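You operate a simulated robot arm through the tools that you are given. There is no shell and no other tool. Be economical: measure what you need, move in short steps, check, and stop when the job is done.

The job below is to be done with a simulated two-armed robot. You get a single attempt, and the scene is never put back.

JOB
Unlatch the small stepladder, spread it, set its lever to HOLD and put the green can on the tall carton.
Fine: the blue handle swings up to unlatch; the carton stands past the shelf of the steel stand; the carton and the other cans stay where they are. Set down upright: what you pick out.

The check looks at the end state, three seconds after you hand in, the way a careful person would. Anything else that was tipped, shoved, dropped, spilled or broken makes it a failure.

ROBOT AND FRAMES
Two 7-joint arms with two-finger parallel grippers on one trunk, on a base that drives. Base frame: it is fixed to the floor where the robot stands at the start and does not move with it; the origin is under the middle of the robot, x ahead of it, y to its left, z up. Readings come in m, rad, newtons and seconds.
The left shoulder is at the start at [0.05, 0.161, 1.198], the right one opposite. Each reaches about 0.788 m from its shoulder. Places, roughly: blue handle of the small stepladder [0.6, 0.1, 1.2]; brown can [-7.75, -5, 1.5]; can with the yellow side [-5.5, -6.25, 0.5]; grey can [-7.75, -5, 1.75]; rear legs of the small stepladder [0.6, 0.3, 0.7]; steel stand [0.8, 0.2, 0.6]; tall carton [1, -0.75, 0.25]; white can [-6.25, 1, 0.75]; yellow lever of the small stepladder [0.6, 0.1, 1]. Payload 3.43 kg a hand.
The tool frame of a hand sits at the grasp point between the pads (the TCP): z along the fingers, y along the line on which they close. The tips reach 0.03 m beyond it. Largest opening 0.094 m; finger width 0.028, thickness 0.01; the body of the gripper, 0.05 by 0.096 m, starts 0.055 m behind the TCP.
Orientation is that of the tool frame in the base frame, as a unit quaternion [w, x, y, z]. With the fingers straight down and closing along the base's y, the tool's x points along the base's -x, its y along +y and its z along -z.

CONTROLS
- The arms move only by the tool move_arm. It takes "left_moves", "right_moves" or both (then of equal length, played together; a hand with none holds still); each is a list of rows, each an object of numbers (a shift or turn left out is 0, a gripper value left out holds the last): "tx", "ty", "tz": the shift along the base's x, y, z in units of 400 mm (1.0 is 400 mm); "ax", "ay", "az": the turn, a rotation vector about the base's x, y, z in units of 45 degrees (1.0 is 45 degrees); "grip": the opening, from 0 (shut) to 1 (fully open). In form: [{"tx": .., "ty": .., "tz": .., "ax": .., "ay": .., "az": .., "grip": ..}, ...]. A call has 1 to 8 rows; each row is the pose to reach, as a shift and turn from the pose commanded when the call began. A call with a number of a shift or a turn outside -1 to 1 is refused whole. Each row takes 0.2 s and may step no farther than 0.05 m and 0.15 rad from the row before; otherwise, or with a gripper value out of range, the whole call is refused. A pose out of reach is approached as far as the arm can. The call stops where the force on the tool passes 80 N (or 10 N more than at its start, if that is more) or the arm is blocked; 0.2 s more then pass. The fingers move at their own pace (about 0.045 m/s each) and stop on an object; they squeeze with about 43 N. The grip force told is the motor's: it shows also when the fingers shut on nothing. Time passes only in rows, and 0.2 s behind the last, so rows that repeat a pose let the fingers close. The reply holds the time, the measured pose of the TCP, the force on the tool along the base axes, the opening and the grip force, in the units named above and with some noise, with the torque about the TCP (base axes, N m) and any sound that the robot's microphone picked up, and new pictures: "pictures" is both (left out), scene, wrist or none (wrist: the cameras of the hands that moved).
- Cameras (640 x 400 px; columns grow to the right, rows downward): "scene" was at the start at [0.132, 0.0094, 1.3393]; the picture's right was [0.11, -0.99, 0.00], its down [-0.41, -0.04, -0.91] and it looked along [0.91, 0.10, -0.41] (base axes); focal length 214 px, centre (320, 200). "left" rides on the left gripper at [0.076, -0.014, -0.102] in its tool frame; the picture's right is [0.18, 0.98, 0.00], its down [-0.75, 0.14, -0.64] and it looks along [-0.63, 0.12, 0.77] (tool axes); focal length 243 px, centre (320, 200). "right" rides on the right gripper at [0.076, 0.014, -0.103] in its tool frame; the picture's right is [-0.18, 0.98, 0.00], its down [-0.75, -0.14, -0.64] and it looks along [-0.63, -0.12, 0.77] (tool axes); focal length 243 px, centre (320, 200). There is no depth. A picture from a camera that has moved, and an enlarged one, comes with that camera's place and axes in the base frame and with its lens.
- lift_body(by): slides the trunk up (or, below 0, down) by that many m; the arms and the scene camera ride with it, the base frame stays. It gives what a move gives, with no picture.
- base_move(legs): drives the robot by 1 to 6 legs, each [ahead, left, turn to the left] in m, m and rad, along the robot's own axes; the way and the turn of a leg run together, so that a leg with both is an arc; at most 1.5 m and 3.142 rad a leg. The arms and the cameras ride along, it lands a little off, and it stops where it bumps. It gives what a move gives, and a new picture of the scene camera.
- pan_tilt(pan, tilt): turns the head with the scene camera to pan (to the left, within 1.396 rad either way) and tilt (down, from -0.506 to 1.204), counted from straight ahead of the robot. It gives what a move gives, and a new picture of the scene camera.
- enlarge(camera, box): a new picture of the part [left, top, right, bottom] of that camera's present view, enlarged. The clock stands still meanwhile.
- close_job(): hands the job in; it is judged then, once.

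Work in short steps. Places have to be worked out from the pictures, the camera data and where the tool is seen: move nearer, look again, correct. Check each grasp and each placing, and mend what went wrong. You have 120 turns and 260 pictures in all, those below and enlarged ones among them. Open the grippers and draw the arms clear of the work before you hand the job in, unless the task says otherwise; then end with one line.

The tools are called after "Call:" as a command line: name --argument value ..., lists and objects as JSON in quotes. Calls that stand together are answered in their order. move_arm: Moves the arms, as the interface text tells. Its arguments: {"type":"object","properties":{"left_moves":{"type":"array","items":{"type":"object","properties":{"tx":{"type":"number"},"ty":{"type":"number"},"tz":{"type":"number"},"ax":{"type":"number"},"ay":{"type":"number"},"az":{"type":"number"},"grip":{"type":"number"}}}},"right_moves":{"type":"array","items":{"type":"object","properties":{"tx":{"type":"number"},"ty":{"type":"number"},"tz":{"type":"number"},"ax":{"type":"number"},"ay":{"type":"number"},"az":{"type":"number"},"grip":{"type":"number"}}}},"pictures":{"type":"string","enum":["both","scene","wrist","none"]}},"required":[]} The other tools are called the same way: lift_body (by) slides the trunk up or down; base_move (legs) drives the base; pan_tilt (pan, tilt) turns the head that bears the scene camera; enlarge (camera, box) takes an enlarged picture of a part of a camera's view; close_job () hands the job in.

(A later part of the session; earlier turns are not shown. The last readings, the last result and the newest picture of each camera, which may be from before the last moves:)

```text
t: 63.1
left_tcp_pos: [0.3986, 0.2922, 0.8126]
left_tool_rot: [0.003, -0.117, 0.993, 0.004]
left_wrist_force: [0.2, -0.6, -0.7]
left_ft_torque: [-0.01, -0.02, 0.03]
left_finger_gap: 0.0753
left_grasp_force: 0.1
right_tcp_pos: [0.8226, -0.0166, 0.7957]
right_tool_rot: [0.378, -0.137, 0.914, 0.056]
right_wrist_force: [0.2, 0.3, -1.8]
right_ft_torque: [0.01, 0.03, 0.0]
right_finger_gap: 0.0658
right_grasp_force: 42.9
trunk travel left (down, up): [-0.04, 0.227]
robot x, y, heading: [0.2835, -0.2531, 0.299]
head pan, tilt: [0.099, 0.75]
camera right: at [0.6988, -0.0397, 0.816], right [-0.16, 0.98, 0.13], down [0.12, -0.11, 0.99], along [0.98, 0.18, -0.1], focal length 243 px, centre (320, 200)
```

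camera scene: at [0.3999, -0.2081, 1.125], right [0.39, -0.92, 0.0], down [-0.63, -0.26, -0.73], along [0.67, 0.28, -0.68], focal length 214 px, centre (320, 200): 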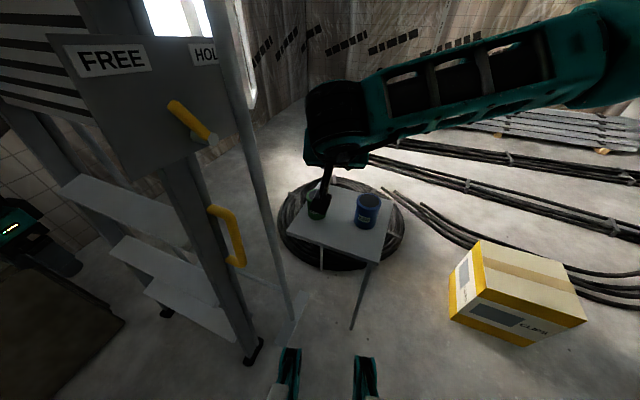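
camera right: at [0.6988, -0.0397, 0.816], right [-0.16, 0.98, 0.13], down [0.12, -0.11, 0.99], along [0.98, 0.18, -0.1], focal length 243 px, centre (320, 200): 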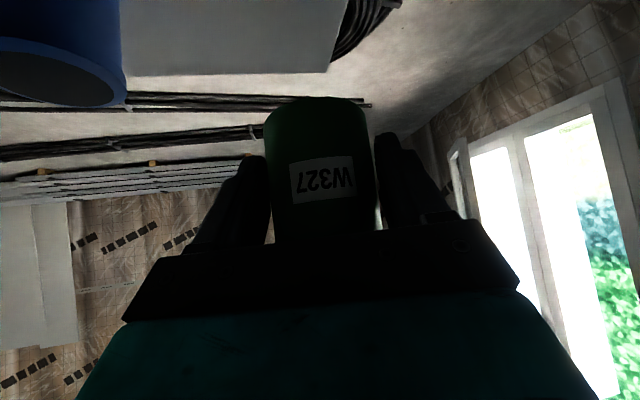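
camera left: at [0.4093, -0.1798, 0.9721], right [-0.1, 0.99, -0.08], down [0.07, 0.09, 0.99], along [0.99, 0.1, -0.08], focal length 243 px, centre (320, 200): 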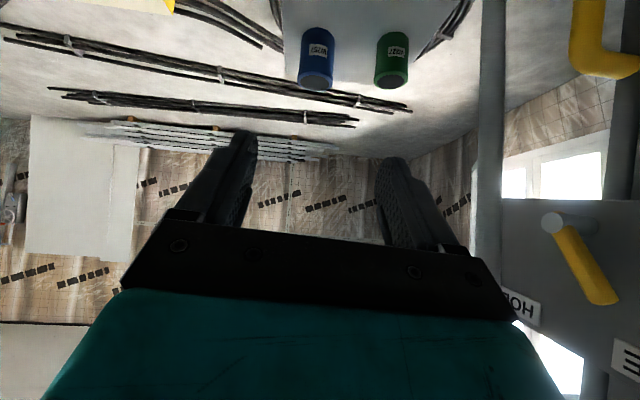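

Holding well. I'll back away from the table, straighten, and drive toward the carton.

Call:
base_move --legs '[[-0.25, 0, 0], [0, 0, -0.298], [0, -0.4, 0], [0.25, 0, 0]]'

Call:
pan_tilt --pan 0.0 --tilt 0.75

Call:
enlarge --camera "right" --box '[0, 0, 640, 400]'

```text
t: 69.5
left_tcp_pos: [0.5659, -0.2389, 0.8128]
left_tool_rot: [0.003, 0.033, 0.999, 0.005]
left_wrist_force: [0.3, -0.1, 0.1]
left_ft_torque: [0.01, -0.01, 0.03]
left_finger_gap: 0.0753
left_grasp_force: 0.0
right_tcp_pos: [0.8783, -0.6601, 0.7951]
right_tool_rot: [0.382, 0.002, 0.924, -0.001]
right_wrist_force: [0.6, 0.1, -2.1]
right_ft_torque: [-0.02, 0.06, 0.01]
right_finger_gap: 0.0654
right_grasp_force: 43.0
trunk travel left (down, up): [-0.04, 0.227]
robot x, y, heading: [0.2957, -0.7245, -0.004]
head pan, tilt: [0.099, 0.75]
camera scene: at [0.4178, -0.7162, 1.125], right [0.09, -1.0, 0.0], down [-0.68, -0.06, -0.73], along [0.73, 0.07, -0.68], focal length 214 px, centre (320, 200)
```

scene: 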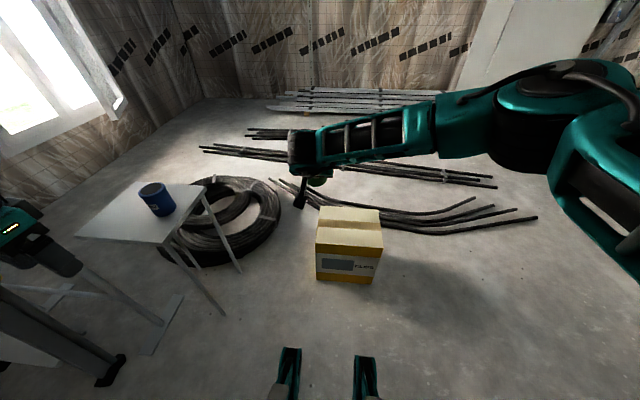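

```text
t: 70.1
left_tcp_pos: [0.564, -0.2389, 0.8132]
left_tool_rot: [0.004, 0.033, 0.999, 0.005]
left_wrist_force: [-0.5, 0.0, 1.0]
left_ft_torque: [0.02, 0.01, -0.02]
left_finger_gap: 0.0751
left_grasp_force: 0.0
right_tcp_pos: [0.8771, -0.6604, 0.7957]
right_tool_rot: [0.382, 0.002, 0.924, -0.002]
right_wrist_force: [0.4, -0.2, -2.1]
right_ft_torque: [-0.02, 0.02, 0.0]
right_finger_gap: 0.0656
right_grasp_force: 42.6
trunk travel left (down, up): [-0.04, 0.227]
robot x, y, heading: [0.2964, -0.7234, -0.004]
head pan, tilt: [0.0, 0.75]
camera scene: at [0.4181, -0.7244, 1.125], right [0.0, -1.0, 0.0], down [-0.68, 0.0, -0.73], along [0.73, 0.0, -0.68], focal length 214 px, centre (320, 200)
```

scene: 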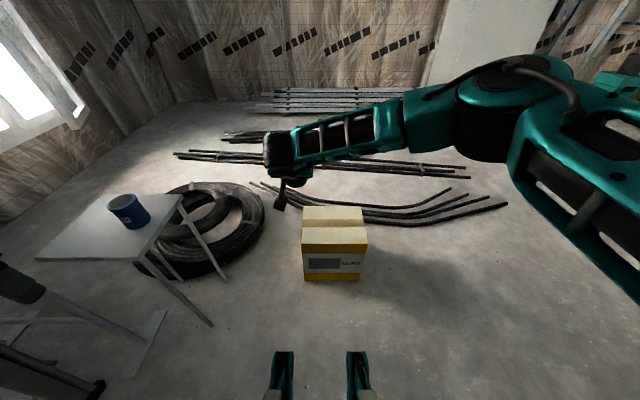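

```text
1.00 times, centred on (320, 200) of right
camera zoom: at [0.7526, -0.6441, 0.8158], right [0.13, 0.98, 0.13], down [0.08, -0.14, 0.99], along [0.99, -0.12, -0.1], focal length 243 px, centre (320, 200)
```

zoom: 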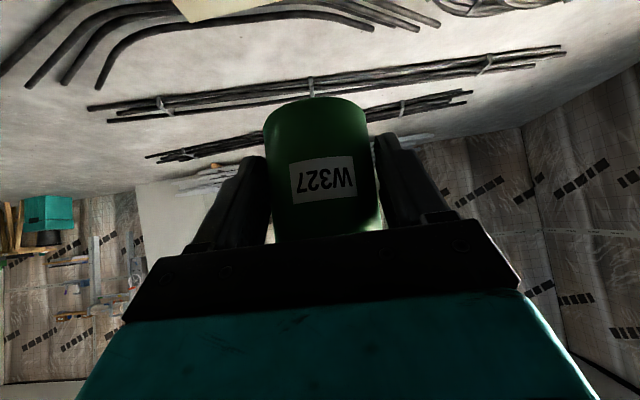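

The carton spans x 0.98–1.23, y -0.94 to -0.64, with its top at z 0.328. I'll bring the can closer in, raise the left hand out of the blue can's way, then drive forward 0.3 m.

Call:
move_arm --right_moves '[{"tx": -0.045, "ty": -0.054, "tz": -0.06}, {"tx": -0.09, "ty": -0.108, "tz": -0.12}, {"tx": -0.135, "ty": -0.162, "tz": -0.18}, {"tx": -0.18, "ty": -0.216, "tz": -0.24}, {"tx": -0.225, "ty": -0.27, "tz": -0.3}, {"tx": -0.275, "ty": -0.325, "tz": -0.375}]' --left_moves '[{"tz": 0.07}, {"tz": 0.14}, {"tz": 0.21}, {"tz": 0.28}, {"tz": 0.35}, {"tz": 0.4}]' --pictures "scene"

```text
t: 71.5
left_tcp_pos: [0.5662, -0.237, 0.9744]
left_tool_rot: [0.004, 0.034, 0.999, 0.004]
left_wrist_force: [0.8, -0.1, -0.6]
left_ft_torque: [-0.01, 0.0, 0.0]
left_finger_gap: 0.075
left_grasp_force: 0.0
right_tcp_pos: [0.768, -0.7925, 0.6478]
right_tool_rot: [0.383, 0.002, 0.924, -0.001]
right_wrist_force: [1.1, 0.0, -1.7]
right_ft_torque: [0.01, 0.04, 0.05]
right_finger_gap: 0.0655
right_grasp_force: 43.2
trunk travel left (down, up): [-0.04, 0.227]
robot x, y, heading: [0.2932, -0.7242, -0.004]
head pan, tilt: [0.0, 0.75]
camera scene: at [0.4181, -0.7246, 1.125], right [0.0, -1.0, 0.0], down [-0.68, 0.0, -0.73], along [0.73, 0.0, -0.68], focal length 214 px, centre (320, 200)
```

scene: 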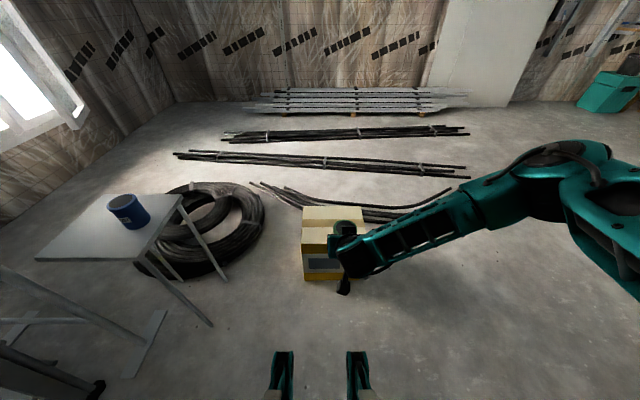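

Driving forward, with the can's bottom at z 0.61, well above the carton top.

Call:
base_move --legs '[[0.3, 0, 0]]'

Call:
move_arm --right_moves '[{"tz": -0.1}, {"tz": -0.2}, {"tz": -0.3}, {"tz": -0.4}, {"tz": -0.5}, {"tz": -0.58}]' --pictures "both"

```text
t: 73.5
left_tcp_pos: [0.8597, -0.2393, 0.9728]
left_tool_rot: [0.003, 0.031, 0.999, 0.004]
left_wrist_force: [-0.2, -0.4, -0.8]
left_ft_torque: [0.01, -0.01, 0.0]
left_finger_gap: 0.075
left_grasp_force: 0.0
right_tcp_pos: [1.0643, -0.7916, 0.6472]
right_tool_rot: [0.382, 0.0, 0.924, 0.0]
right_wrist_force: [-0.3, 0.4, -2.3]
right_ft_torque: [-0.03, 0.0, -0.01]
right_finger_gap: 0.0657
right_grasp_force: 43.3
trunk travel left (down, up): [-0.04, 0.227]
robot x, y, heading: [0.5899, -0.7238, -0.004]
head pan, tilt: [0.0, 0.75]
camera scene: at [0.7135, -0.725, 1.125], right [0.0, -1.0, 0.0], down [-0.68, 0.0, -0.73], along [0.73, 0.0, -0.68], focal length 214 px, centre (320, 200)
```

scene: 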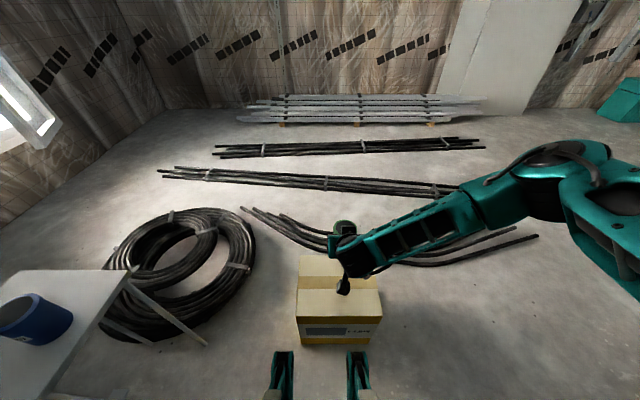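

```text
t: 75.0
left_tcp_pos: [0.8579, -0.2384, 0.9732]
left_tool_rot: [0.004, 0.032, 0.999, 0.004]
left_wrist_force: [0.4, -0.3, 0.2]
left_ft_torque: [0.0, 0.03, 0.0]
left_finger_gap: 0.0751
left_grasp_force: 0.0
right_tcp_pos: [1.0751, -0.777, 0.4174]
right_tool_rot: [0.376, 0.002, 0.927, -0.005]
right_wrist_force: [0.0, 0.2, -0.9]
right_ft_torque: [-0.03, 0.05, 0.02]
right_finger_gap: 0.0657
right_grasp_force: 42.8
right hand out of reach, approached as far as the arm can: row 5, 6
trunk travel left (down, up): [-0.04, 0.227]
robot x, y, heading: [0.5881, -0.7243, -0.005]
head pan, tilt: [0.0, 0.75]
camera scene: at [0.7134, -0.725, 1.1251], right [0.0, -1.0, 0.0], down [-0.68, 0.0, -0.73], along [0.73, 0.0, -0.68], focal length 214 px, centre (320, 200)
camera right: at [0.9498, -0.7601, 0.4379], right [0.14, 0.98, 0.12], down [0.09, -0.13, 0.99], along [0.99, -0.13, -0.11], focal length 243 px, centre (320, 200)
```

scene: 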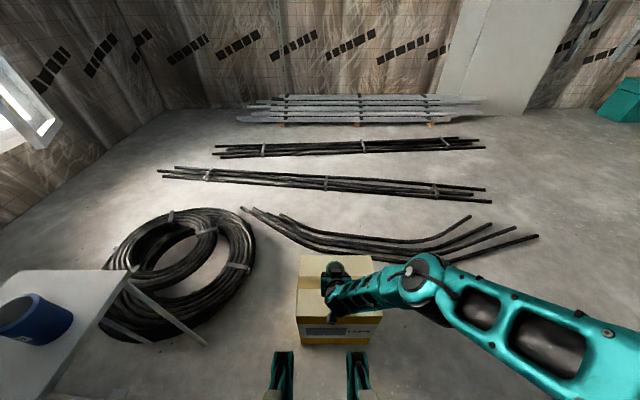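
right: 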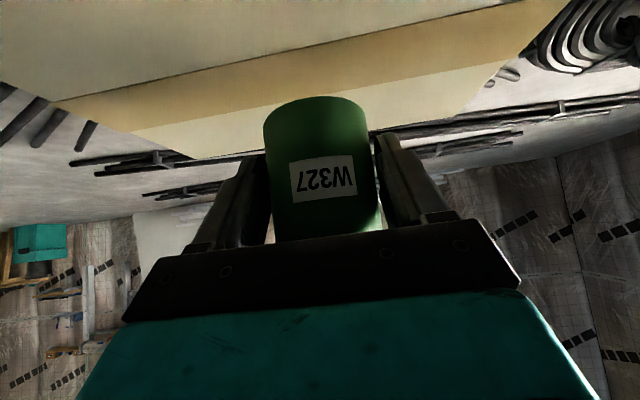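

The reach limits it at z 0.417, so I'll lower the trunk by its last 4 cm and come in a little toward the shoulder.

Call:
lift_body --by -0.036

Call:
move_arm --right_moves '[{"tx": -0.05, "ty": -0.05, "ay": 0.0}, {"tx": -0.07, "ty": -0.08, "ay": -0.02}]' --pictures "wrist"

```text
t: 75.8
left_tcp_pos: [0.8587, -0.2387, 0.9378]
left_tool_rot: [0.004, 0.033, 0.999, 0.005]
left_wrist_force: [-0.2, -0.9, -0.2]
left_ft_torque: [0.03, 0.0, 0.01]
left_finger_gap: 0.0751
left_grasp_force: 0.1
right_tcp_pos: [1.0768, -0.7771, 0.3833]
right_tool_rot: [0.377, 0.003, 0.926, -0.007]
right_wrist_force: [1.2, 0.5, 0.8]
right_ft_torque: [0.03, -0.13, 0.0]
right_finger_gap: 0.0658
right_grasp_force: 43.0
trunk travel left (down, up): [-0.004, 0.263]
robot x, y, heading: [0.593, -0.7274, -0.001]
head pan, tilt: [0.0, 0.75]
```

```text
t: 76.3
left_tcp_pos: [0.859, -0.2389, 0.9369]
left_tool_rot: [0.003, 0.032, 0.999, 0.005]
left_wrist_force: [-0.1, 0.1, 0.3]
left_ft_torque: [-0.01, -0.03, -0.01]
left_finger_gap: 0.0754
left_grasp_force: 0.1
right_tcp_pos: [1.0641, -0.785, 0.3867]
right_tool_rot: [0.375, 0.008, 0.927, -0.017]
right_wrist_force: [-0.5, 0.4, -2.6]
right_ft_torque: [-0.01, 0.04, 0.02]
right_finger_gap: 0.0654
right_grasp_force: 43.0
right hand out of reach, approached as far as the arm can: row 1, 2
trunk travel left (down, up): [-0.004, 0.263]
robot x, y, heading: [0.591, -0.7242, -0.002]
head pan, tilt: [0.0, 0.75]
camera right: at [0.9398, -0.7667, 0.4081], right [0.16, 0.98, 0.1], down [0.09, -0.12, 0.99], along [0.98, -0.15, -0.11], focal length 243 px, centre (320, 200)
```

right: 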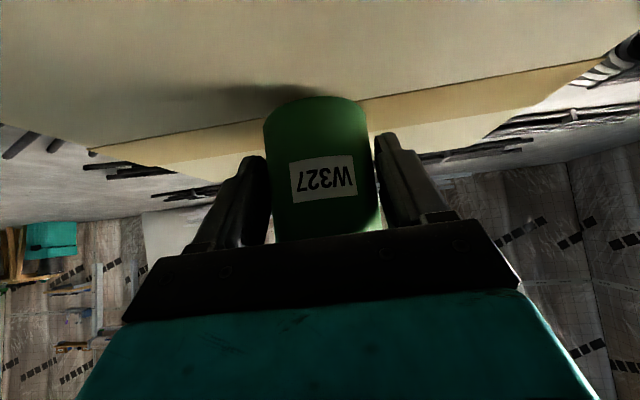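

Earlier the force hinted at contact near z 0.383. I'll use the last 4 mm of trunk travel and see if the load comes off.

Call:
lift_body --by -0.004

Call:
enlarge --camera "right" --box '[200, 40, 440, 190]'

Call:
enlarge --camera "scene" --box '[260, 220, 420, 320]'

```text
t: 76.9
left_tcp_pos: [0.8594, -0.2375, 0.9334]
left_tool_rot: [0.003, 0.031, 1.0, 0.005]
left_wrist_force: [0.3, -1.0, 0.4]
left_ft_torque: [0.01, -0.01, -0.02]
left_finger_gap: 0.0749
left_grasp_force: 0.1
right_tcp_pos: [1.0651, -0.7845, 0.3832]
right_tool_rot: [0.375, 0.008, 0.927, -0.017]
right_wrist_force: [-0.3, 0.3, -1.7]
right_ft_torque: [-0.03, 0.05, -0.01]
right_finger_gap: 0.0655
right_grasp_force: 43.3
trunk travel left (down, up): [0.0, 0.267]
robot x, y, heading: [0.5891, -0.7277, -0.005]
head pan, tilt: [0.0, 0.75]
```

```text
2.67 times, centred on (320, 115) of right
camera zoom: at [0.9403, -0.7666, 0.4043], right [0.16, 0.98, 0.1], down [0.09, -0.12, 0.99], along [0.98, -0.15, -0.11], focal length 647 px, centre (320, 427)
```

zoom: 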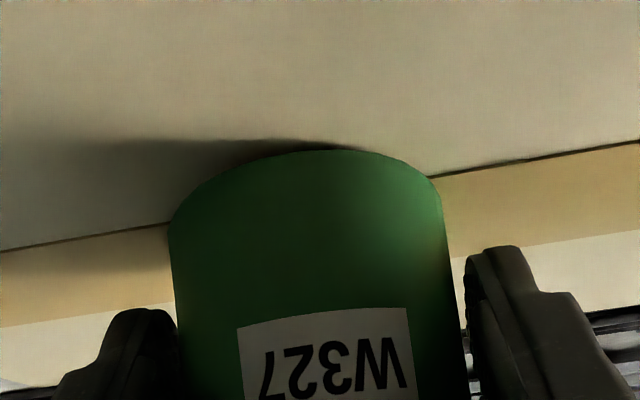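

```text
4.00 times, centred on (340, 270) of scene
camera zoom: at [0.7134, -0.725, 1.085], right [0.0, -1.0, 0.0], down [-0.68, 0.0, -0.73], along [0.73, 0.0, -0.68], focal length 858 px, centre (240, -80)
```

zoom: 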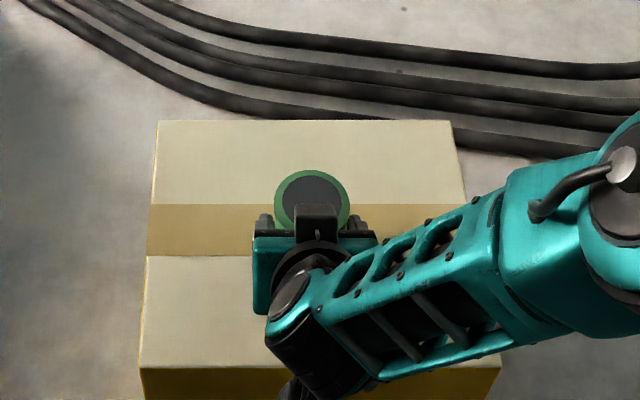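

The can is still about 1.5 cm above the carton. The arm drifted forward when it went lower, so I'll command slightly forward and down.

Call:
move_arm --right_moves '[{"tx": 0.05, "ty": 0.0, "tz": -0.0}, {"tx": 0.1, "tz": -0.015}, {"tx": 0.1, "tz": -0.03}]' --pictures "wrist"

```text
t: 77.7
left_tcp_pos: [0.8559, -0.2373, 0.9344]
left_tool_rot: [0.005, 0.031, 0.999, 0.004]
left_wrist_force: [-0.9, -0.3, -0.1]
left_ft_torque: [0.02, 0.01, 0.0]
left_finger_gap: 0.0752
left_grasp_force: 0.0
right_tcp_pos: [1.1108, -0.7842, 0.3765]
right_tool_rot: [0.382, 0.006, 0.924, -0.018]
right_wrist_force: [-3.5, 1.0, 37.7]
right_ft_torque: [0.11, -0.45, 0.04]
right_finger_gap: 0.0661
right_grasp_force: 43.0
trunk travel left (down, up): [0.0, 0.267]
robot x, y, heading: [0.5907, -0.7251, -0.008]
head pan, tilt: [0.0, 0.75]
camera right: at [0.9842, -0.7649, 0.3968], right [0.16, 0.98, 0.1], down [0.08, -0.12, 0.99], along [0.98, -0.15, -0.09], focal length 243 px, centre (320, 200)
```

right: 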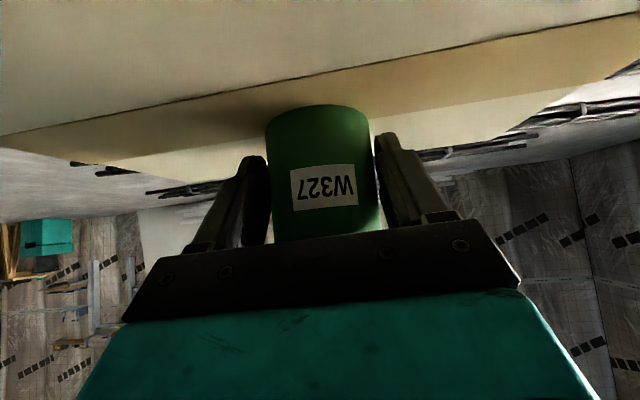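

Contact made, about 38 N upward. I'll ease the pressure slightly and then open the fingers in place.

Call:
move_arm --right_moves '[{"tz": 0.008}, {"tz": 0.01}]' --pictures "none"

Call:
move_arm --right_moves '[{"grip": 0.8}, {"grip": 1}, {"grip": 1}]' --pictures "wrist"

```text
t: 78.3
left_tcp_pos: [0.8586, -0.2381, 0.9333]
left_tool_rot: [0.005, 0.031, 1.0, 0.004]
left_wrist_force: [0.1, 0.4, -0.5]
left_ft_torque: [0.01, 0.01, 0.04]
left_finger_gap: 0.0753
left_grasp_force: 0.0
right_tcp_pos: [1.1066, -0.7849, 0.3773]
right_tool_rot: [0.377, 0.007, 0.926, -0.018]
right_wrist_force: [6.4, 3.3, 19.2]
right_ft_torque: [-0.05, -0.93, 0.19]
right_finger_gap: 0.0654
right_grasp_force: 43.2
trunk travel left (down, up): [0.0, 0.267]
robot x, y, heading: [0.5927, -0.7262, 0.008]
head pan, tilt: [0.0, 0.75]
```

```text
t: 79.1
left_tcp_pos: [0.8581, -0.238, 0.9332]
left_tool_rot: [0.004, 0.032, 0.999, 0.004]
left_wrist_force: [1.0, 0.1, 0.6]
left_ft_torque: [-0.01, -0.01, -0.02]
left_finger_gap: 0.0753
left_grasp_force: 0.1
right_tcp_pos: [1.1039, -0.7842, 0.375]
right_tool_rot: [0.375, 0.007, 0.927, -0.016]
right_wrist_force: [0.0, -0.3, 0.5]
right_ft_torque: [-0.03, 0.03, 0.01]
right_finger_gap: 0.0937
right_grasp_force: 0.1
trunk travel left (down, up): [0.0, 0.267]
robot x, y, heading: [0.5921, -0.7226, 0.003]
head pan, tilt: [0.0, 0.75]
camera right: at [0.9799, -0.7657, 0.3955], right [0.16, 0.98, 0.1], down [0.09, -0.12, 0.99], along [0.98, -0.15, -0.11], focal length 243 px, centre (320, 200)
```

right: 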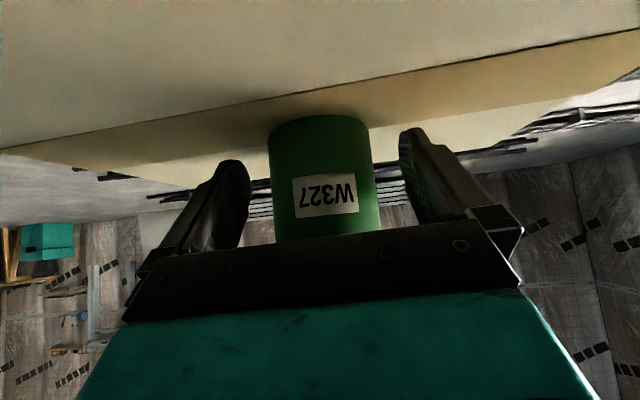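

Released, and the can stands upright. I'll withdraw back along the tool axis.

Call:
move_arm --right_moves '[{"tx": -0.06, "tz": 0.06}, {"tx": -0.12, "tz": 0.12}, {"tx": -0.2, "tz": 0.2}, {"tx": -0.28, "tz": 0.28}, {"tx": -0.36, "tz": 0.36}, {"tx": -0.42, "tz": 0.46}]' --pictures "both"

```text
t: 79.9
left_tcp_pos: [0.8579, -0.238, 0.9341]
left_tool_rot: [0.005, 0.031, 0.999, 0.005]
left_wrist_force: [-0.1, -0.6, 0.0]
left_ft_torque: [0.03, -0.02, -0.03]
left_finger_gap: 0.0749
left_grasp_force: 0.0
right_tcp_pos: [1.0598, -0.8016, 0.4685]
right_tool_rot: [0.414, 0.02, 0.91, -0.034]
right_wrist_force: [4.3, -1.8, 2.2]
right_ft_torque: [0.02, 0.4, 0.23]
right_finger_gap: 0.094
right_grasp_force: 0.0
trunk travel left (down, up): [0.0, 0.267]
robot x, y, heading: [0.5885, -0.7254, 0.004]
head pan, tilt: [0.0, 0.75]
stopped in row 4 (right hand): the force on the tool passed its limit (the readings are from after the stop); the commanded pose is now the measured one
camera scene: at [0.7126, -0.7249, 1.0857], right [0.0, -1.0, 0.0], down [-0.68, 0.0, -0.73], along [0.73, 0.0, -0.68], focal length 214 px, centre (320, 200)
camera right: at [0.934, -0.7777, 0.4786], right [0.18, 0.98, 0.09], down [0.0, -0.1, 1.0], along [0.98, -0.18, -0.02], focal length 243 px, centre (320, 200)
```

scene: 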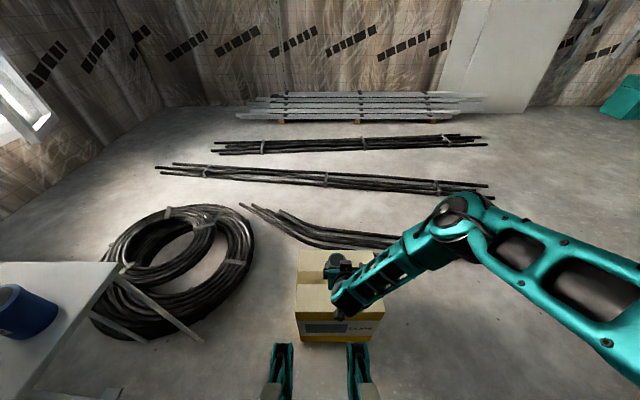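
right: 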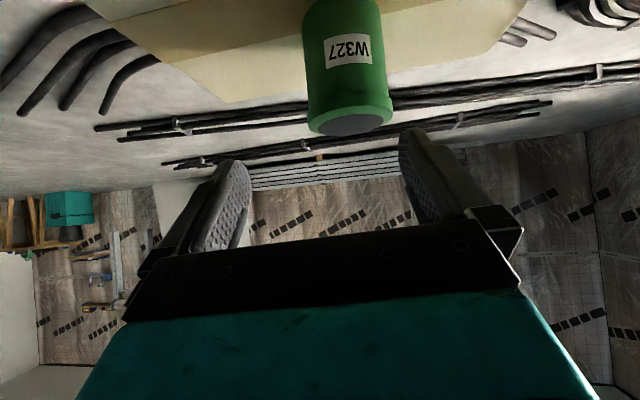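

The can stands well on the carton and the fingers are clear of it. I'll raise the hand straight up now, then enlarge to check.

Call:
move_arm --right_moves '[{"tz": 0.08}, {"tz": 0.16}, {"tz": 0.25}, {"tz": 0.35}, {"tz": 0.45}]' --pictures "both"

Call:
enlarge --camera "scene" --box '[240, 220, 440, 345]'

```text
t: 81.1
left_tcp_pos: [0.8587, -0.2376, 0.9345]
left_tool_rot: [0.003, 0.032, 0.999, 0.004]
left_wrist_force: [-0.1, -0.4, 0.6]
left_ft_torque: [0.02, -0.02, 0.01]
left_finger_gap: 0.0752
left_grasp_force: 0.0
right_tcp_pos: [1.056, -0.802, 0.6478]
right_tool_rot: [0.412, 0.019, 0.91, -0.033]
right_wrist_force: [0.8, 0.3, 0.1]
right_ft_torque: [-0.03, 0.01, -0.02]
right_finger_gap: 0.0938
right_grasp_force: 0.1
trunk travel left (down, up): [0.0, 0.267]
robot x, y, heading: [0.5913, -0.7261, -0.006]
head pan, tilt: [0.0, 0.75]
camera scene: at [0.7133, -0.7249, 1.085], right [0.0, -1.0, 0.0], down [-0.68, 0.0, -0.73], along [0.73, 0.0, -0.68], focal length 214 px, centre (320, 200)
camera right: at [0.9304, -0.7764, 0.6577], right [0.18, 0.98, 0.09], down [0.01, -0.1, 1.0], along [0.98, -0.18, -0.02], focal length 243 px, centre (320, 200)
```

scene: 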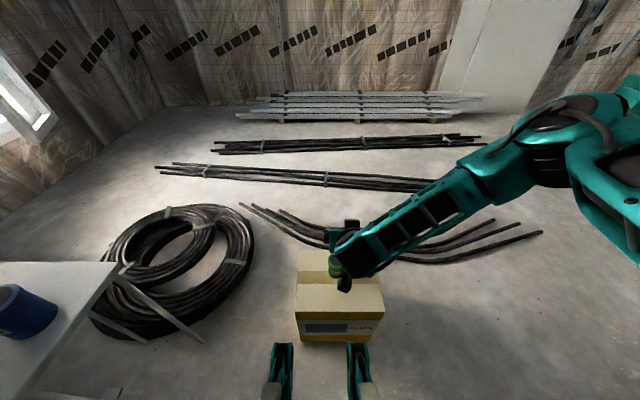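
right: 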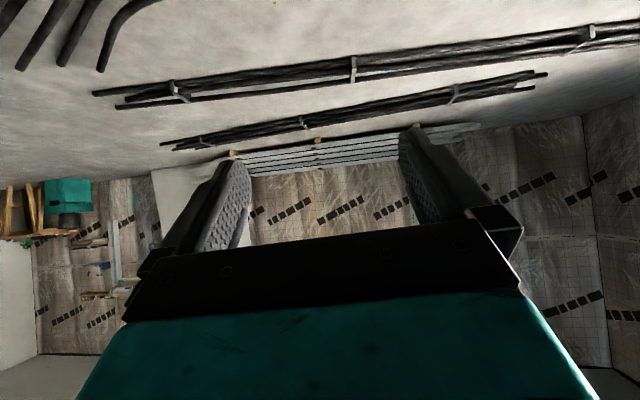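

```text
3.20 times, centred on (340, 282) of scene
camera zoom: at [0.7133, -0.7249, 1.085], right [0.0, -1.0, 0.0], down [-0.68, 0.0, -0.73], along [0.73, 0.0, -0.68], focal length 686 px, centre (256, -64)
```

zoom: 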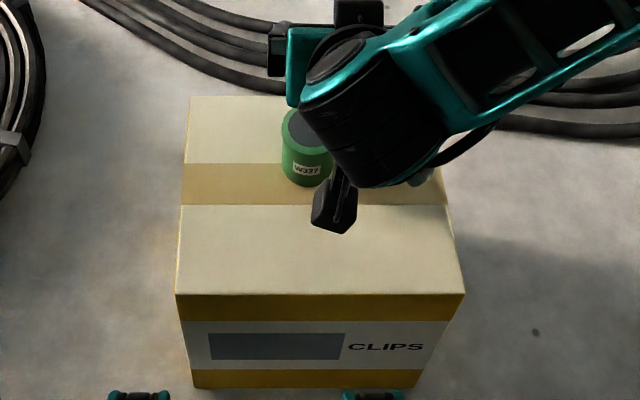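

The green can stands upright in the middle of the carton, which hasn't moved. I'll back off, raise the trunk, and return to the ladder turned toward its right side.

Call:
base_move --legs '[[-0.4, 0, 0]]'

Call:
lift_body --by 0.15

Call:
base_move --legs '[[0, 0.33, 0], [0, 0, 0.7]]'

Call:
enlarge --camera "right" --box '[0, 0, 640, 400]'

```text
t: 83.6
left_tcp_pos: [0.4626, -0.2386, 0.9316]
left_tool_rot: [0.004, 0.035, 0.999, 0.004]
left_wrist_force: [0.5, 0.5, -0.3]
left_ft_torque: [0.02, 0.01, 0.01]
left_finger_gap: 0.0753
left_grasp_force: 0.1
right_tcp_pos: [0.6565, -0.801, 0.6483]
right_tool_rot: [0.412, 0.022, 0.91, -0.033]
right_wrist_force: [0.2, -0.1, 0.4]
right_ft_torque: [0.0, -0.03, -0.01]
right_finger_gap: 0.0939
right_grasp_force: 0.2
trunk travel left (down, up): [0.0, 0.267]
robot x, y, heading: [0.1935, -0.7212, -0.004]
head pan, tilt: [0.0, 0.75]
camera scene: at [0.3141, -0.7239, 1.085], right [-0.01, -1.0, 0.0], down [-0.68, 0.0, -0.73], along [0.73, -0.01, -0.68], focal length 214 px, centre (320, 200)
```

scene: 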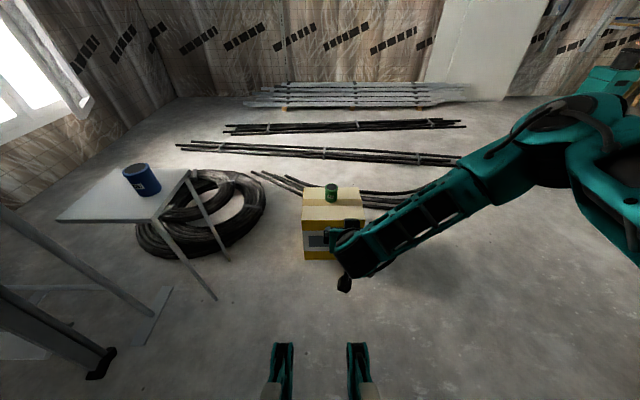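

```text
t: 85.4
left_tcp_pos: [0.4632, -0.2378, 1.0836]
left_tool_rot: [0.004, 0.035, 0.999, 0.004]
left_wrist_force: [0.4, -0.7, -0.8]
left_ft_torque: [-0.05, -0.04, 0.02]
left_finger_gap: 0.0755
left_grasp_force: 0.1
right_tcp_pos: [0.6558, -0.8014, 0.797]
right_tool_rot: [0.413, 0.023, 0.91, -0.034]
right_wrist_force: [0.5, -0.1, -1.3]
right_ft_torque: [0.01, -0.02, -0.04]
right_finger_gap: 0.0939
right_grasp_force: 0.0
trunk travel left (down, up): [-0.15, 0.117]
robot x, y, heading: [0.1908, -0.7238, -0.009]
head pan, tilt: [0.0, 0.75]
```

```text
t: 89.4
left_tcp_pos: [0.0946, 0.1571, 1.0827]
left_tool_rot: [0.003, -0.305, 0.952, 0.005]
left_wrist_force: [0.2, 0.8, 0.2]
left_ft_torque: [0.01, 0.03, -0.07]
left_finger_gap: 0.0755
left_grasp_force: 0.1
right_tcp_pos: [0.6037, -0.1557, 0.7965]
right_tool_rot: [0.4, -0.286, 0.864, 0.108]
right_wrist_force: [0.4, -0.2, 0.4]
right_ft_torque: [-0.01, 0.0, -0.01]
right_finger_gap: 0.0942
right_grasp_force: 0.1
trunk travel left (down, up): [-0.15, 0.117]
robot x, y, heading: [0.1907, -0.3906, 0.682]
head pan, tilt: [0.0, 0.75]
camera scene: at [0.2884, -0.3136, 1.235], right [0.63, -0.78, 0.0], down [-0.53, -0.43, -0.73], along [0.57, 0.46, -0.68], focal length 214 px, centre (320, 200)
```

scene: 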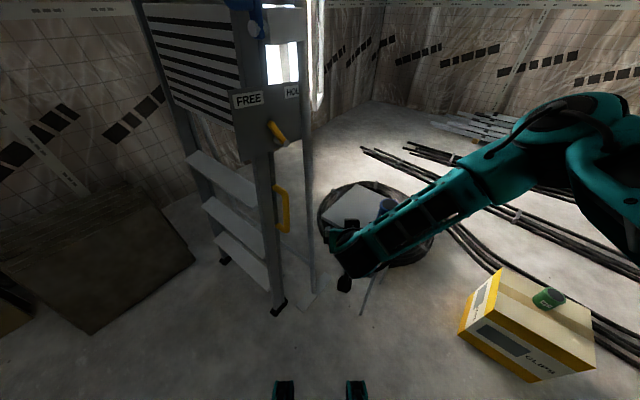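

```text
1.00 times, centred on (320, 200) of right
camera zoom: at [0.4907, -0.216, 0.8075], right [-0.47, 0.88, 0.1], down [0.07, -0.07, 1.0], along [0.88, 0.48, -0.02], focal length 243 px, centre (320, 200)
```

zoom: 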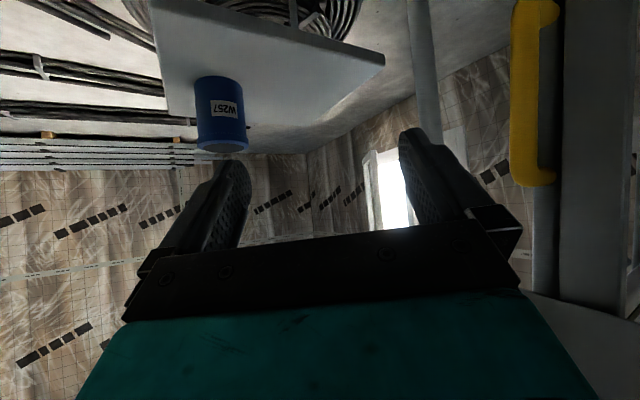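

The wrist view shows the D on the thin rear leg: z about 0.64–0.80, outer bar near [0.595, 0.055]. I'll yaw the hand left so its fingers straddle the bar in x, and move to a stand-off point.

Call:
move_arm --right_moves '[{"az": 0.15, "ty": 0.05, "tx": -0.01}, {"az": 0.3, "ty": 0.1, "tx": -0.02}, {"az": 0.45, "ty": 0.15, "tx": -0.03}, {"az": 0.6, "ty": 0.2, "tx": -0.045}, {"az": 0.75, "ty": 0.26, "tx": -0.06}, {"az": 0.89, "ty": 0.32, "tx": -0.07, "tz": 0.02}]' --pictures "both"

```text
t: 90.8
left_tcp_pos: [0.094, 0.1563, 1.0832]
left_tool_rot: [0.002, -0.305, 0.952, 0.006]
left_wrist_force: [-0.7, 0.0, 0.5]
left_ft_torque: [0.01, -0.04, 0.01]
left_finger_gap: 0.0751
left_grasp_force: 0.0
right_tcp_pos: [0.575, -0.0268, 0.8063]
right_tool_rot: [0.339, -0.566, 0.713, 0.238]
right_wrist_force: [0.0, 0.4, -0.4]
right_ft_torque: [-0.01, -0.01, -0.02]
right_finger_gap: 0.094
right_grasp_force: 0.1
trunk travel left (down, up): [-0.15, 0.117]
robot x, y, heading: [0.1907, -0.3886, 0.686]
head pan, tilt: [0.0, 0.75]
camera scene: at [0.2885, -0.3135, 1.235], right [0.63, -0.78, 0.0], down [-0.53, -0.43, -0.73], along [0.57, 0.46, -0.68], focal length 214 px, centre (320, 200)
camera right: at [0.5296, -0.1449, 0.8154], right [-0.93, 0.36, 0.09], down [0.1, -0.01, 1.0], along [0.36, 0.93, -0.02], focal length 243 px, centre (320, 200)
```

scene: 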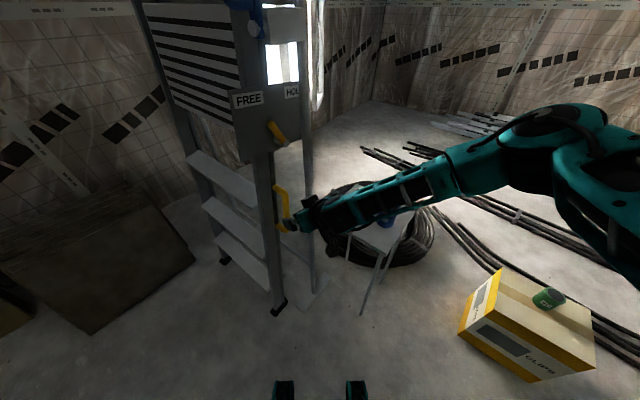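
right: 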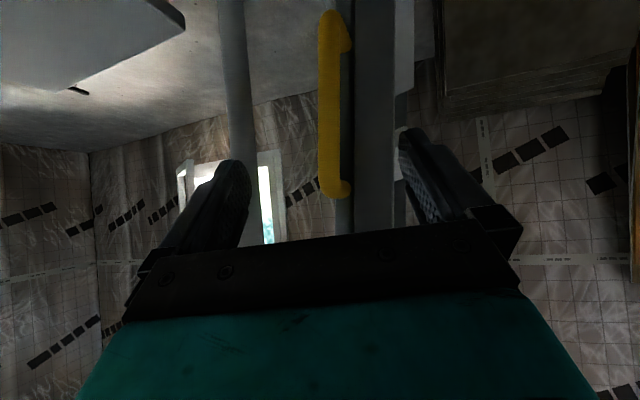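

The bar is centred between the open fingers. I'll advance about 10 cm along the tool axis and check.

Call:
move_arm --right_moves '[{"tx": 0.012, "ty": 0.048, "tz": -0.042}, {"tx": 0.024, "ty": 0.096, "tz": -0.084}, {"tx": 0.036, "ty": 0.144, "tz": -0.126}, {"tx": 0.047, "ty": 0.188, "tz": -0.165}]' --pictures "both"

Call:
enlarge --camera "scene" --box '[240, 150, 360, 225]'

```text
t: 91.8
left_tcp_pos: [0.0948, 0.1562, 1.0835]
left_tool_rot: [0.003, -0.305, 0.952, 0.006]
left_wrist_force: [-0.2, 0.7, -0.5]
left_ft_torque: [0.03, 0.02, 0.01]
left_finger_gap: 0.0751
left_grasp_force: 0.1
right_tcp_pos: [0.5929, 0.0474, 0.7402]
right_tool_rot: [0.34, -0.564, 0.715, 0.237]
right_wrist_force: [0.9, 0.3, 0.4]
right_ft_torque: [0.02, 0.0, 0.0]
right_finger_gap: 0.0941
right_grasp_force: 0.1
trunk travel left (down, up): [-0.15, 0.117]
robot x, y, heading: [0.1925, -0.3915, 0.686]
head pan, tilt: [0.0, 0.75]
camera scene: at [0.2884, -0.3134, 1.235], right [0.63, -0.78, 0.0], down [-0.53, -0.43, -0.73], along [0.57, 0.46, -0.68], focal length 214 px, centre (320, 200)
camera right: at [0.5474, -0.0707, 0.7502], right [-0.93, 0.36, 0.1], down [0.1, -0.01, 1.0], along [0.36, 0.93, -0.02], focal length 243 px, centre (320, 200)
```

scene: 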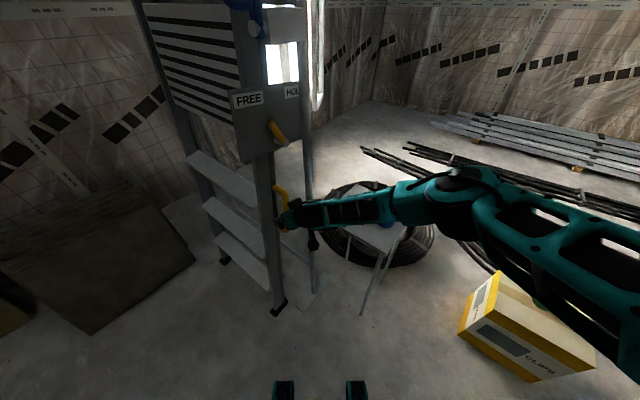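
right: 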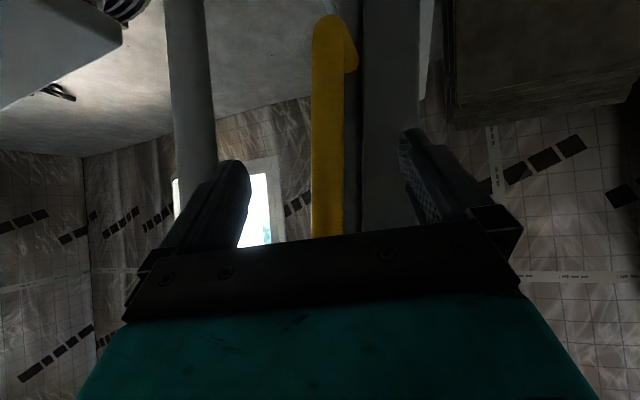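

```text
5.33 times, centred on (300, 188) of scene
camera zoom: at [0.2884, -0.3134, 1.235], right [0.63, -0.78, 0.0], down [-0.53, -0.43, -0.73], along [0.57, 0.46, -0.68], focal length 1144 px, centre (427, 267)
```

zoom: 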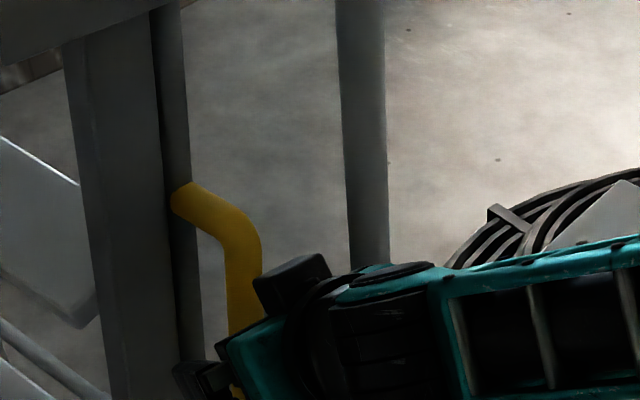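

The scene view puts the bar at about [0.602, 0.088], so I'm still 4 cm short. I'll advance further, watching the force.

Call:
move_arm --right_moves '[{"tx": 0.008, "ty": 0.035, "tz": -0.03}, {"tx": 0.015, "ty": 0.07, "tz": -0.055}, {"tx": 0.021, "ty": 0.095, "tz": -0.075}]' --pictures "both"

Call:
enlarge --camera "scene" --box '[240, 150, 360, 225]'

```text
t: 92.6
left_tcp_pos: [0.0948, 0.1552, 1.0841]
left_tool_rot: [0.003, -0.305, 0.952, 0.005]
left_wrist_force: [0.2, -0.1, 0.2]
left_ft_torque: [0.02, 0.0, 0.03]
left_finger_gap: 0.0754
left_grasp_force: 0.1
right_tcp_pos: [0.601, 0.0842, 0.7105]
right_tool_rot: [0.34, -0.565, 0.713, 0.237]
right_wrist_force: [-0.1, 0.3, -0.2]
right_ft_torque: [-0.04, 0.0, 0.0]
right_finger_gap: 0.0939
right_grasp_force: 0.1
trunk travel left (down, up): [-0.15, 0.117]
robot x, y, heading: [0.1916, -0.3914, 0.683]
head pan, tilt: [0.0, 0.75]
camera scene: at [0.2883, -0.3135, 1.2351], right [0.63, -0.78, 0.0], down [-0.53, -0.43, -0.73], along [0.57, 0.46, -0.68], focal length 214 px, centre (320, 200)
camera right: at [0.5564, -0.0333, 0.7202], right [-0.93, 0.36, 0.09], down [0.1, -0.01, 1.0], along [0.36, 0.93, -0.02], focal length 243 px, centre (320, 200)
```

scene: 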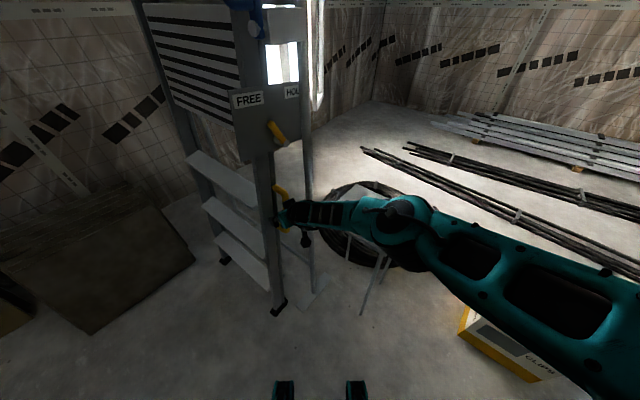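
right: 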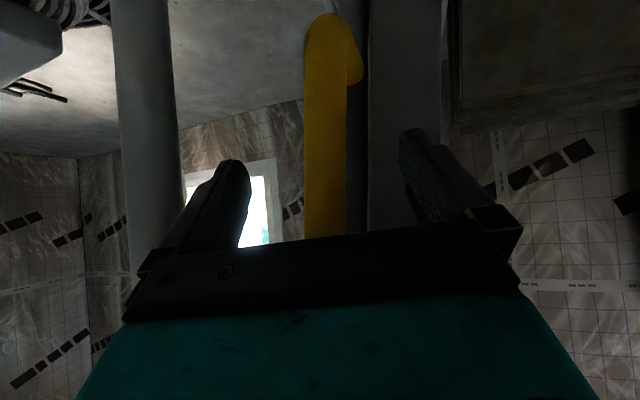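

```text
5.33 times, centred on (300, 188) of scene
camera zoom: at [0.2883, -0.3135, 1.2351], right [0.63, -0.78, 0.0], down [-0.53, -0.43, -0.73], along [0.57, 0.46, -0.68], focal length 1144 px, centre (427, 267)
```

zoom: 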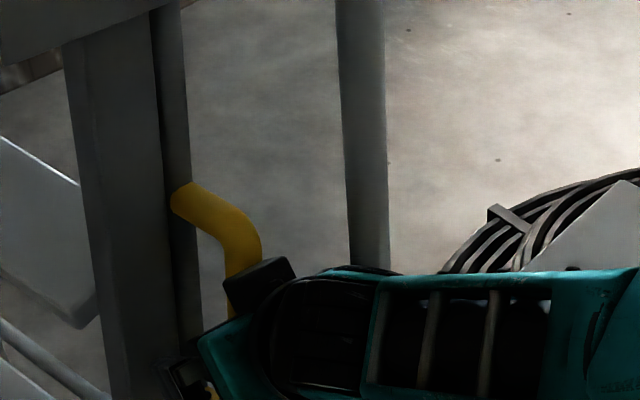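

No contact yet. I'll close and let the gap tell whether the bar is between the pads.

Call:
move_arm --right_moves '[{"grip": 0.5}, {"grip": 0}, {"grip": 0}, {"grip": 0}, {"grip": 0}, {"grip": 0}]' --pictures "wrist"

```text
t: 94.0
left_tcp_pos: [0.094, 0.1558, 1.0837]
left_tool_rot: [0.002, -0.305, 0.952, 0.005]
left_wrist_force: [0.5, 0.6, 1.0]
left_ft_torque: [-0.02, 0.02, 0.06]
left_finger_gap: 0.0751
left_grasp_force: 0.1
right_tcp_pos: [0.5998, 0.0847, 0.7103]
right_tool_rot: [0.338, -0.564, 0.714, 0.24]
right_wrist_force: [-7.2, 1.4, -0.2]
right_ft_torque: [0.02, 1.05, -0.03]
right_finger_gap: 0.0297
right_grasp_force: 45.1
trunk travel left (down, up): [-0.15, 0.117]
robot x, y, heading: [0.1934, -0.3915, 0.687]
head pan, tilt: [0.0, 0.75]
camera right: at [0.5543, -0.0331, 0.7199], right [-0.93, 0.36, 0.1], down [0.1, -0.01, 0.99], along [0.36, 0.93, -0.02], focal length 243 px, centre (320, 200)
```

right: 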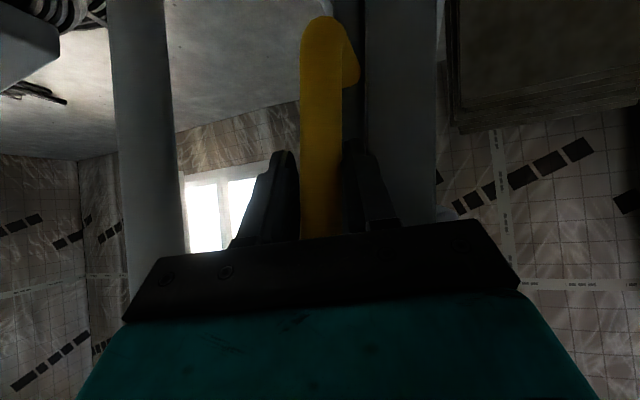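

The D-bar is held, with a 30 mm gap. I'll test a small push away from the robot in +x and read the force.

Call:
move_arm --right_moves '[{"tx": 0.025}, {"tx": 0.05}, {"tx": 0.075}]' --pictures "wrist"

```text
t: 94.8
left_tcp_pos: [0.0897, 0.1526, 1.085]
left_tool_rot: [0.005, -0.305, 0.952, 0.007]
left_wrist_force: [0.4, -0.1, -0.6]
left_ft_torque: [0.03, -0.01, 0.04]
left_finger_gap: 0.0751
left_grasp_force: 0.1
right_tcp_pos: [0.5999, 0.0864, 0.7095]
right_tool_rot: [0.326, -0.573, 0.71, 0.249]
right_wrist_force: [-64.5, -35.7, 9.6]
right_ft_torque: [0.21, 1.42, 0.05]
right_finger_gap: 0.0295
right_grasp_force: 45.6
right hand out of reach, approached as far as the arm can: row 1, 3
trunk travel left (down, up): [-0.15, 0.117]
robot x, y, heading: [0.194, -0.3911, 0.683]
head pan, tilt: [0.0, 0.75]
camera right: at [0.5583, -0.034, 0.7209], right [-0.93, 0.34, 0.12], down [0.12, -0.01, 0.99], along [0.33, 0.94, -0.03], focal length 243 px, centre (320, 200)
```

right: 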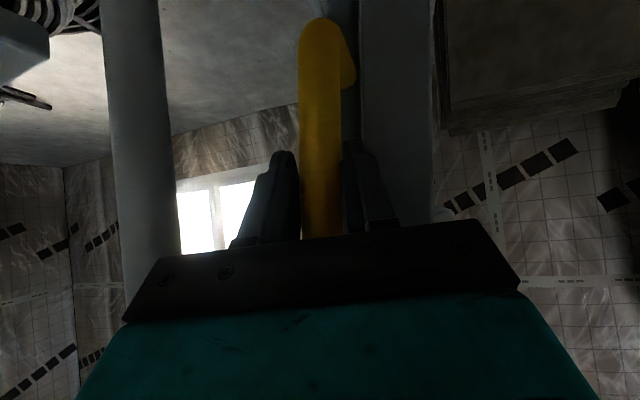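

+x is blocked at 65 N with no motion. I'll relax it and test the -x direction, toward the robot.

Call:
move_arm --right_moves '[{"tx": -0.04}, {"tx": -0.075}, {"tx": -0.1}, {"tx": -0.125}, {"tx": -0.15}]' --pictures "both"

```text
t: 96.0
left_tcp_pos: [0.0942, 0.1573, 1.0828]
left_tool_rot: [0.002, -0.305, 0.952, 0.005]
left_wrist_force: [0.4, 0.3, -0.1]
left_ft_torque: [0.02, 0.02, 0.0]
left_finger_gap: 0.0751
left_grasp_force: 0.1
right_tcp_pos: [0.5689, 0.084, 0.7133]
right_tool_rot: [0.34, -0.564, 0.714, 0.238]
right_wrist_force: [-0.2, 18.9, 3.2]
right_ft_torque: [0.47, 1.3, 0.05]
right_finger_gap: 0.0277
right_grasp_force: 45.1
trunk travel left (down, up): [-0.15, 0.117]
robot x, y, heading: [0.1941, -0.3907, 0.68]
head pan, tilt: [0.0, 0.75]
camera scene: at [0.2884, -0.3128, 1.2353], right [0.63, -0.78, 0.0], down [-0.53, -0.43, -0.73], along [0.57, 0.46, -0.68], focal length 214 px, centre (320, 200)
camera right: at [0.5234, -0.0356, 0.7232], right [-0.93, 0.36, 0.1], down [0.1, -0.02, 1.0], along [0.36, 0.93, -0.02], focal length 243 px, centre (320, 200)
```

scene: 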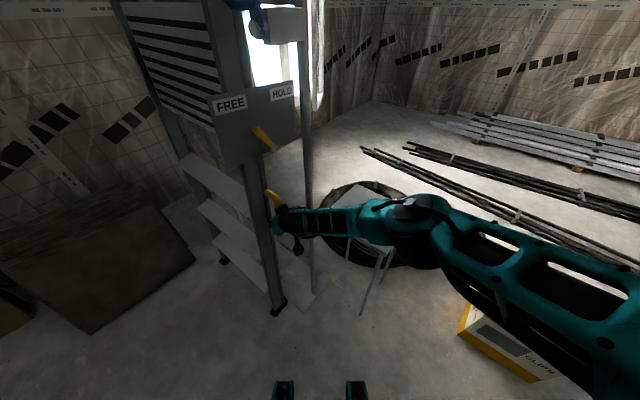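
right: 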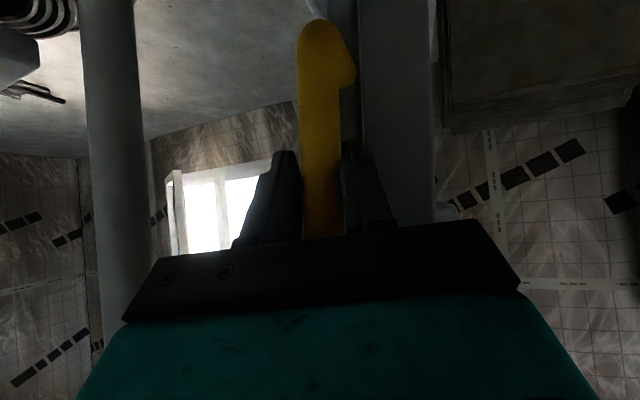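

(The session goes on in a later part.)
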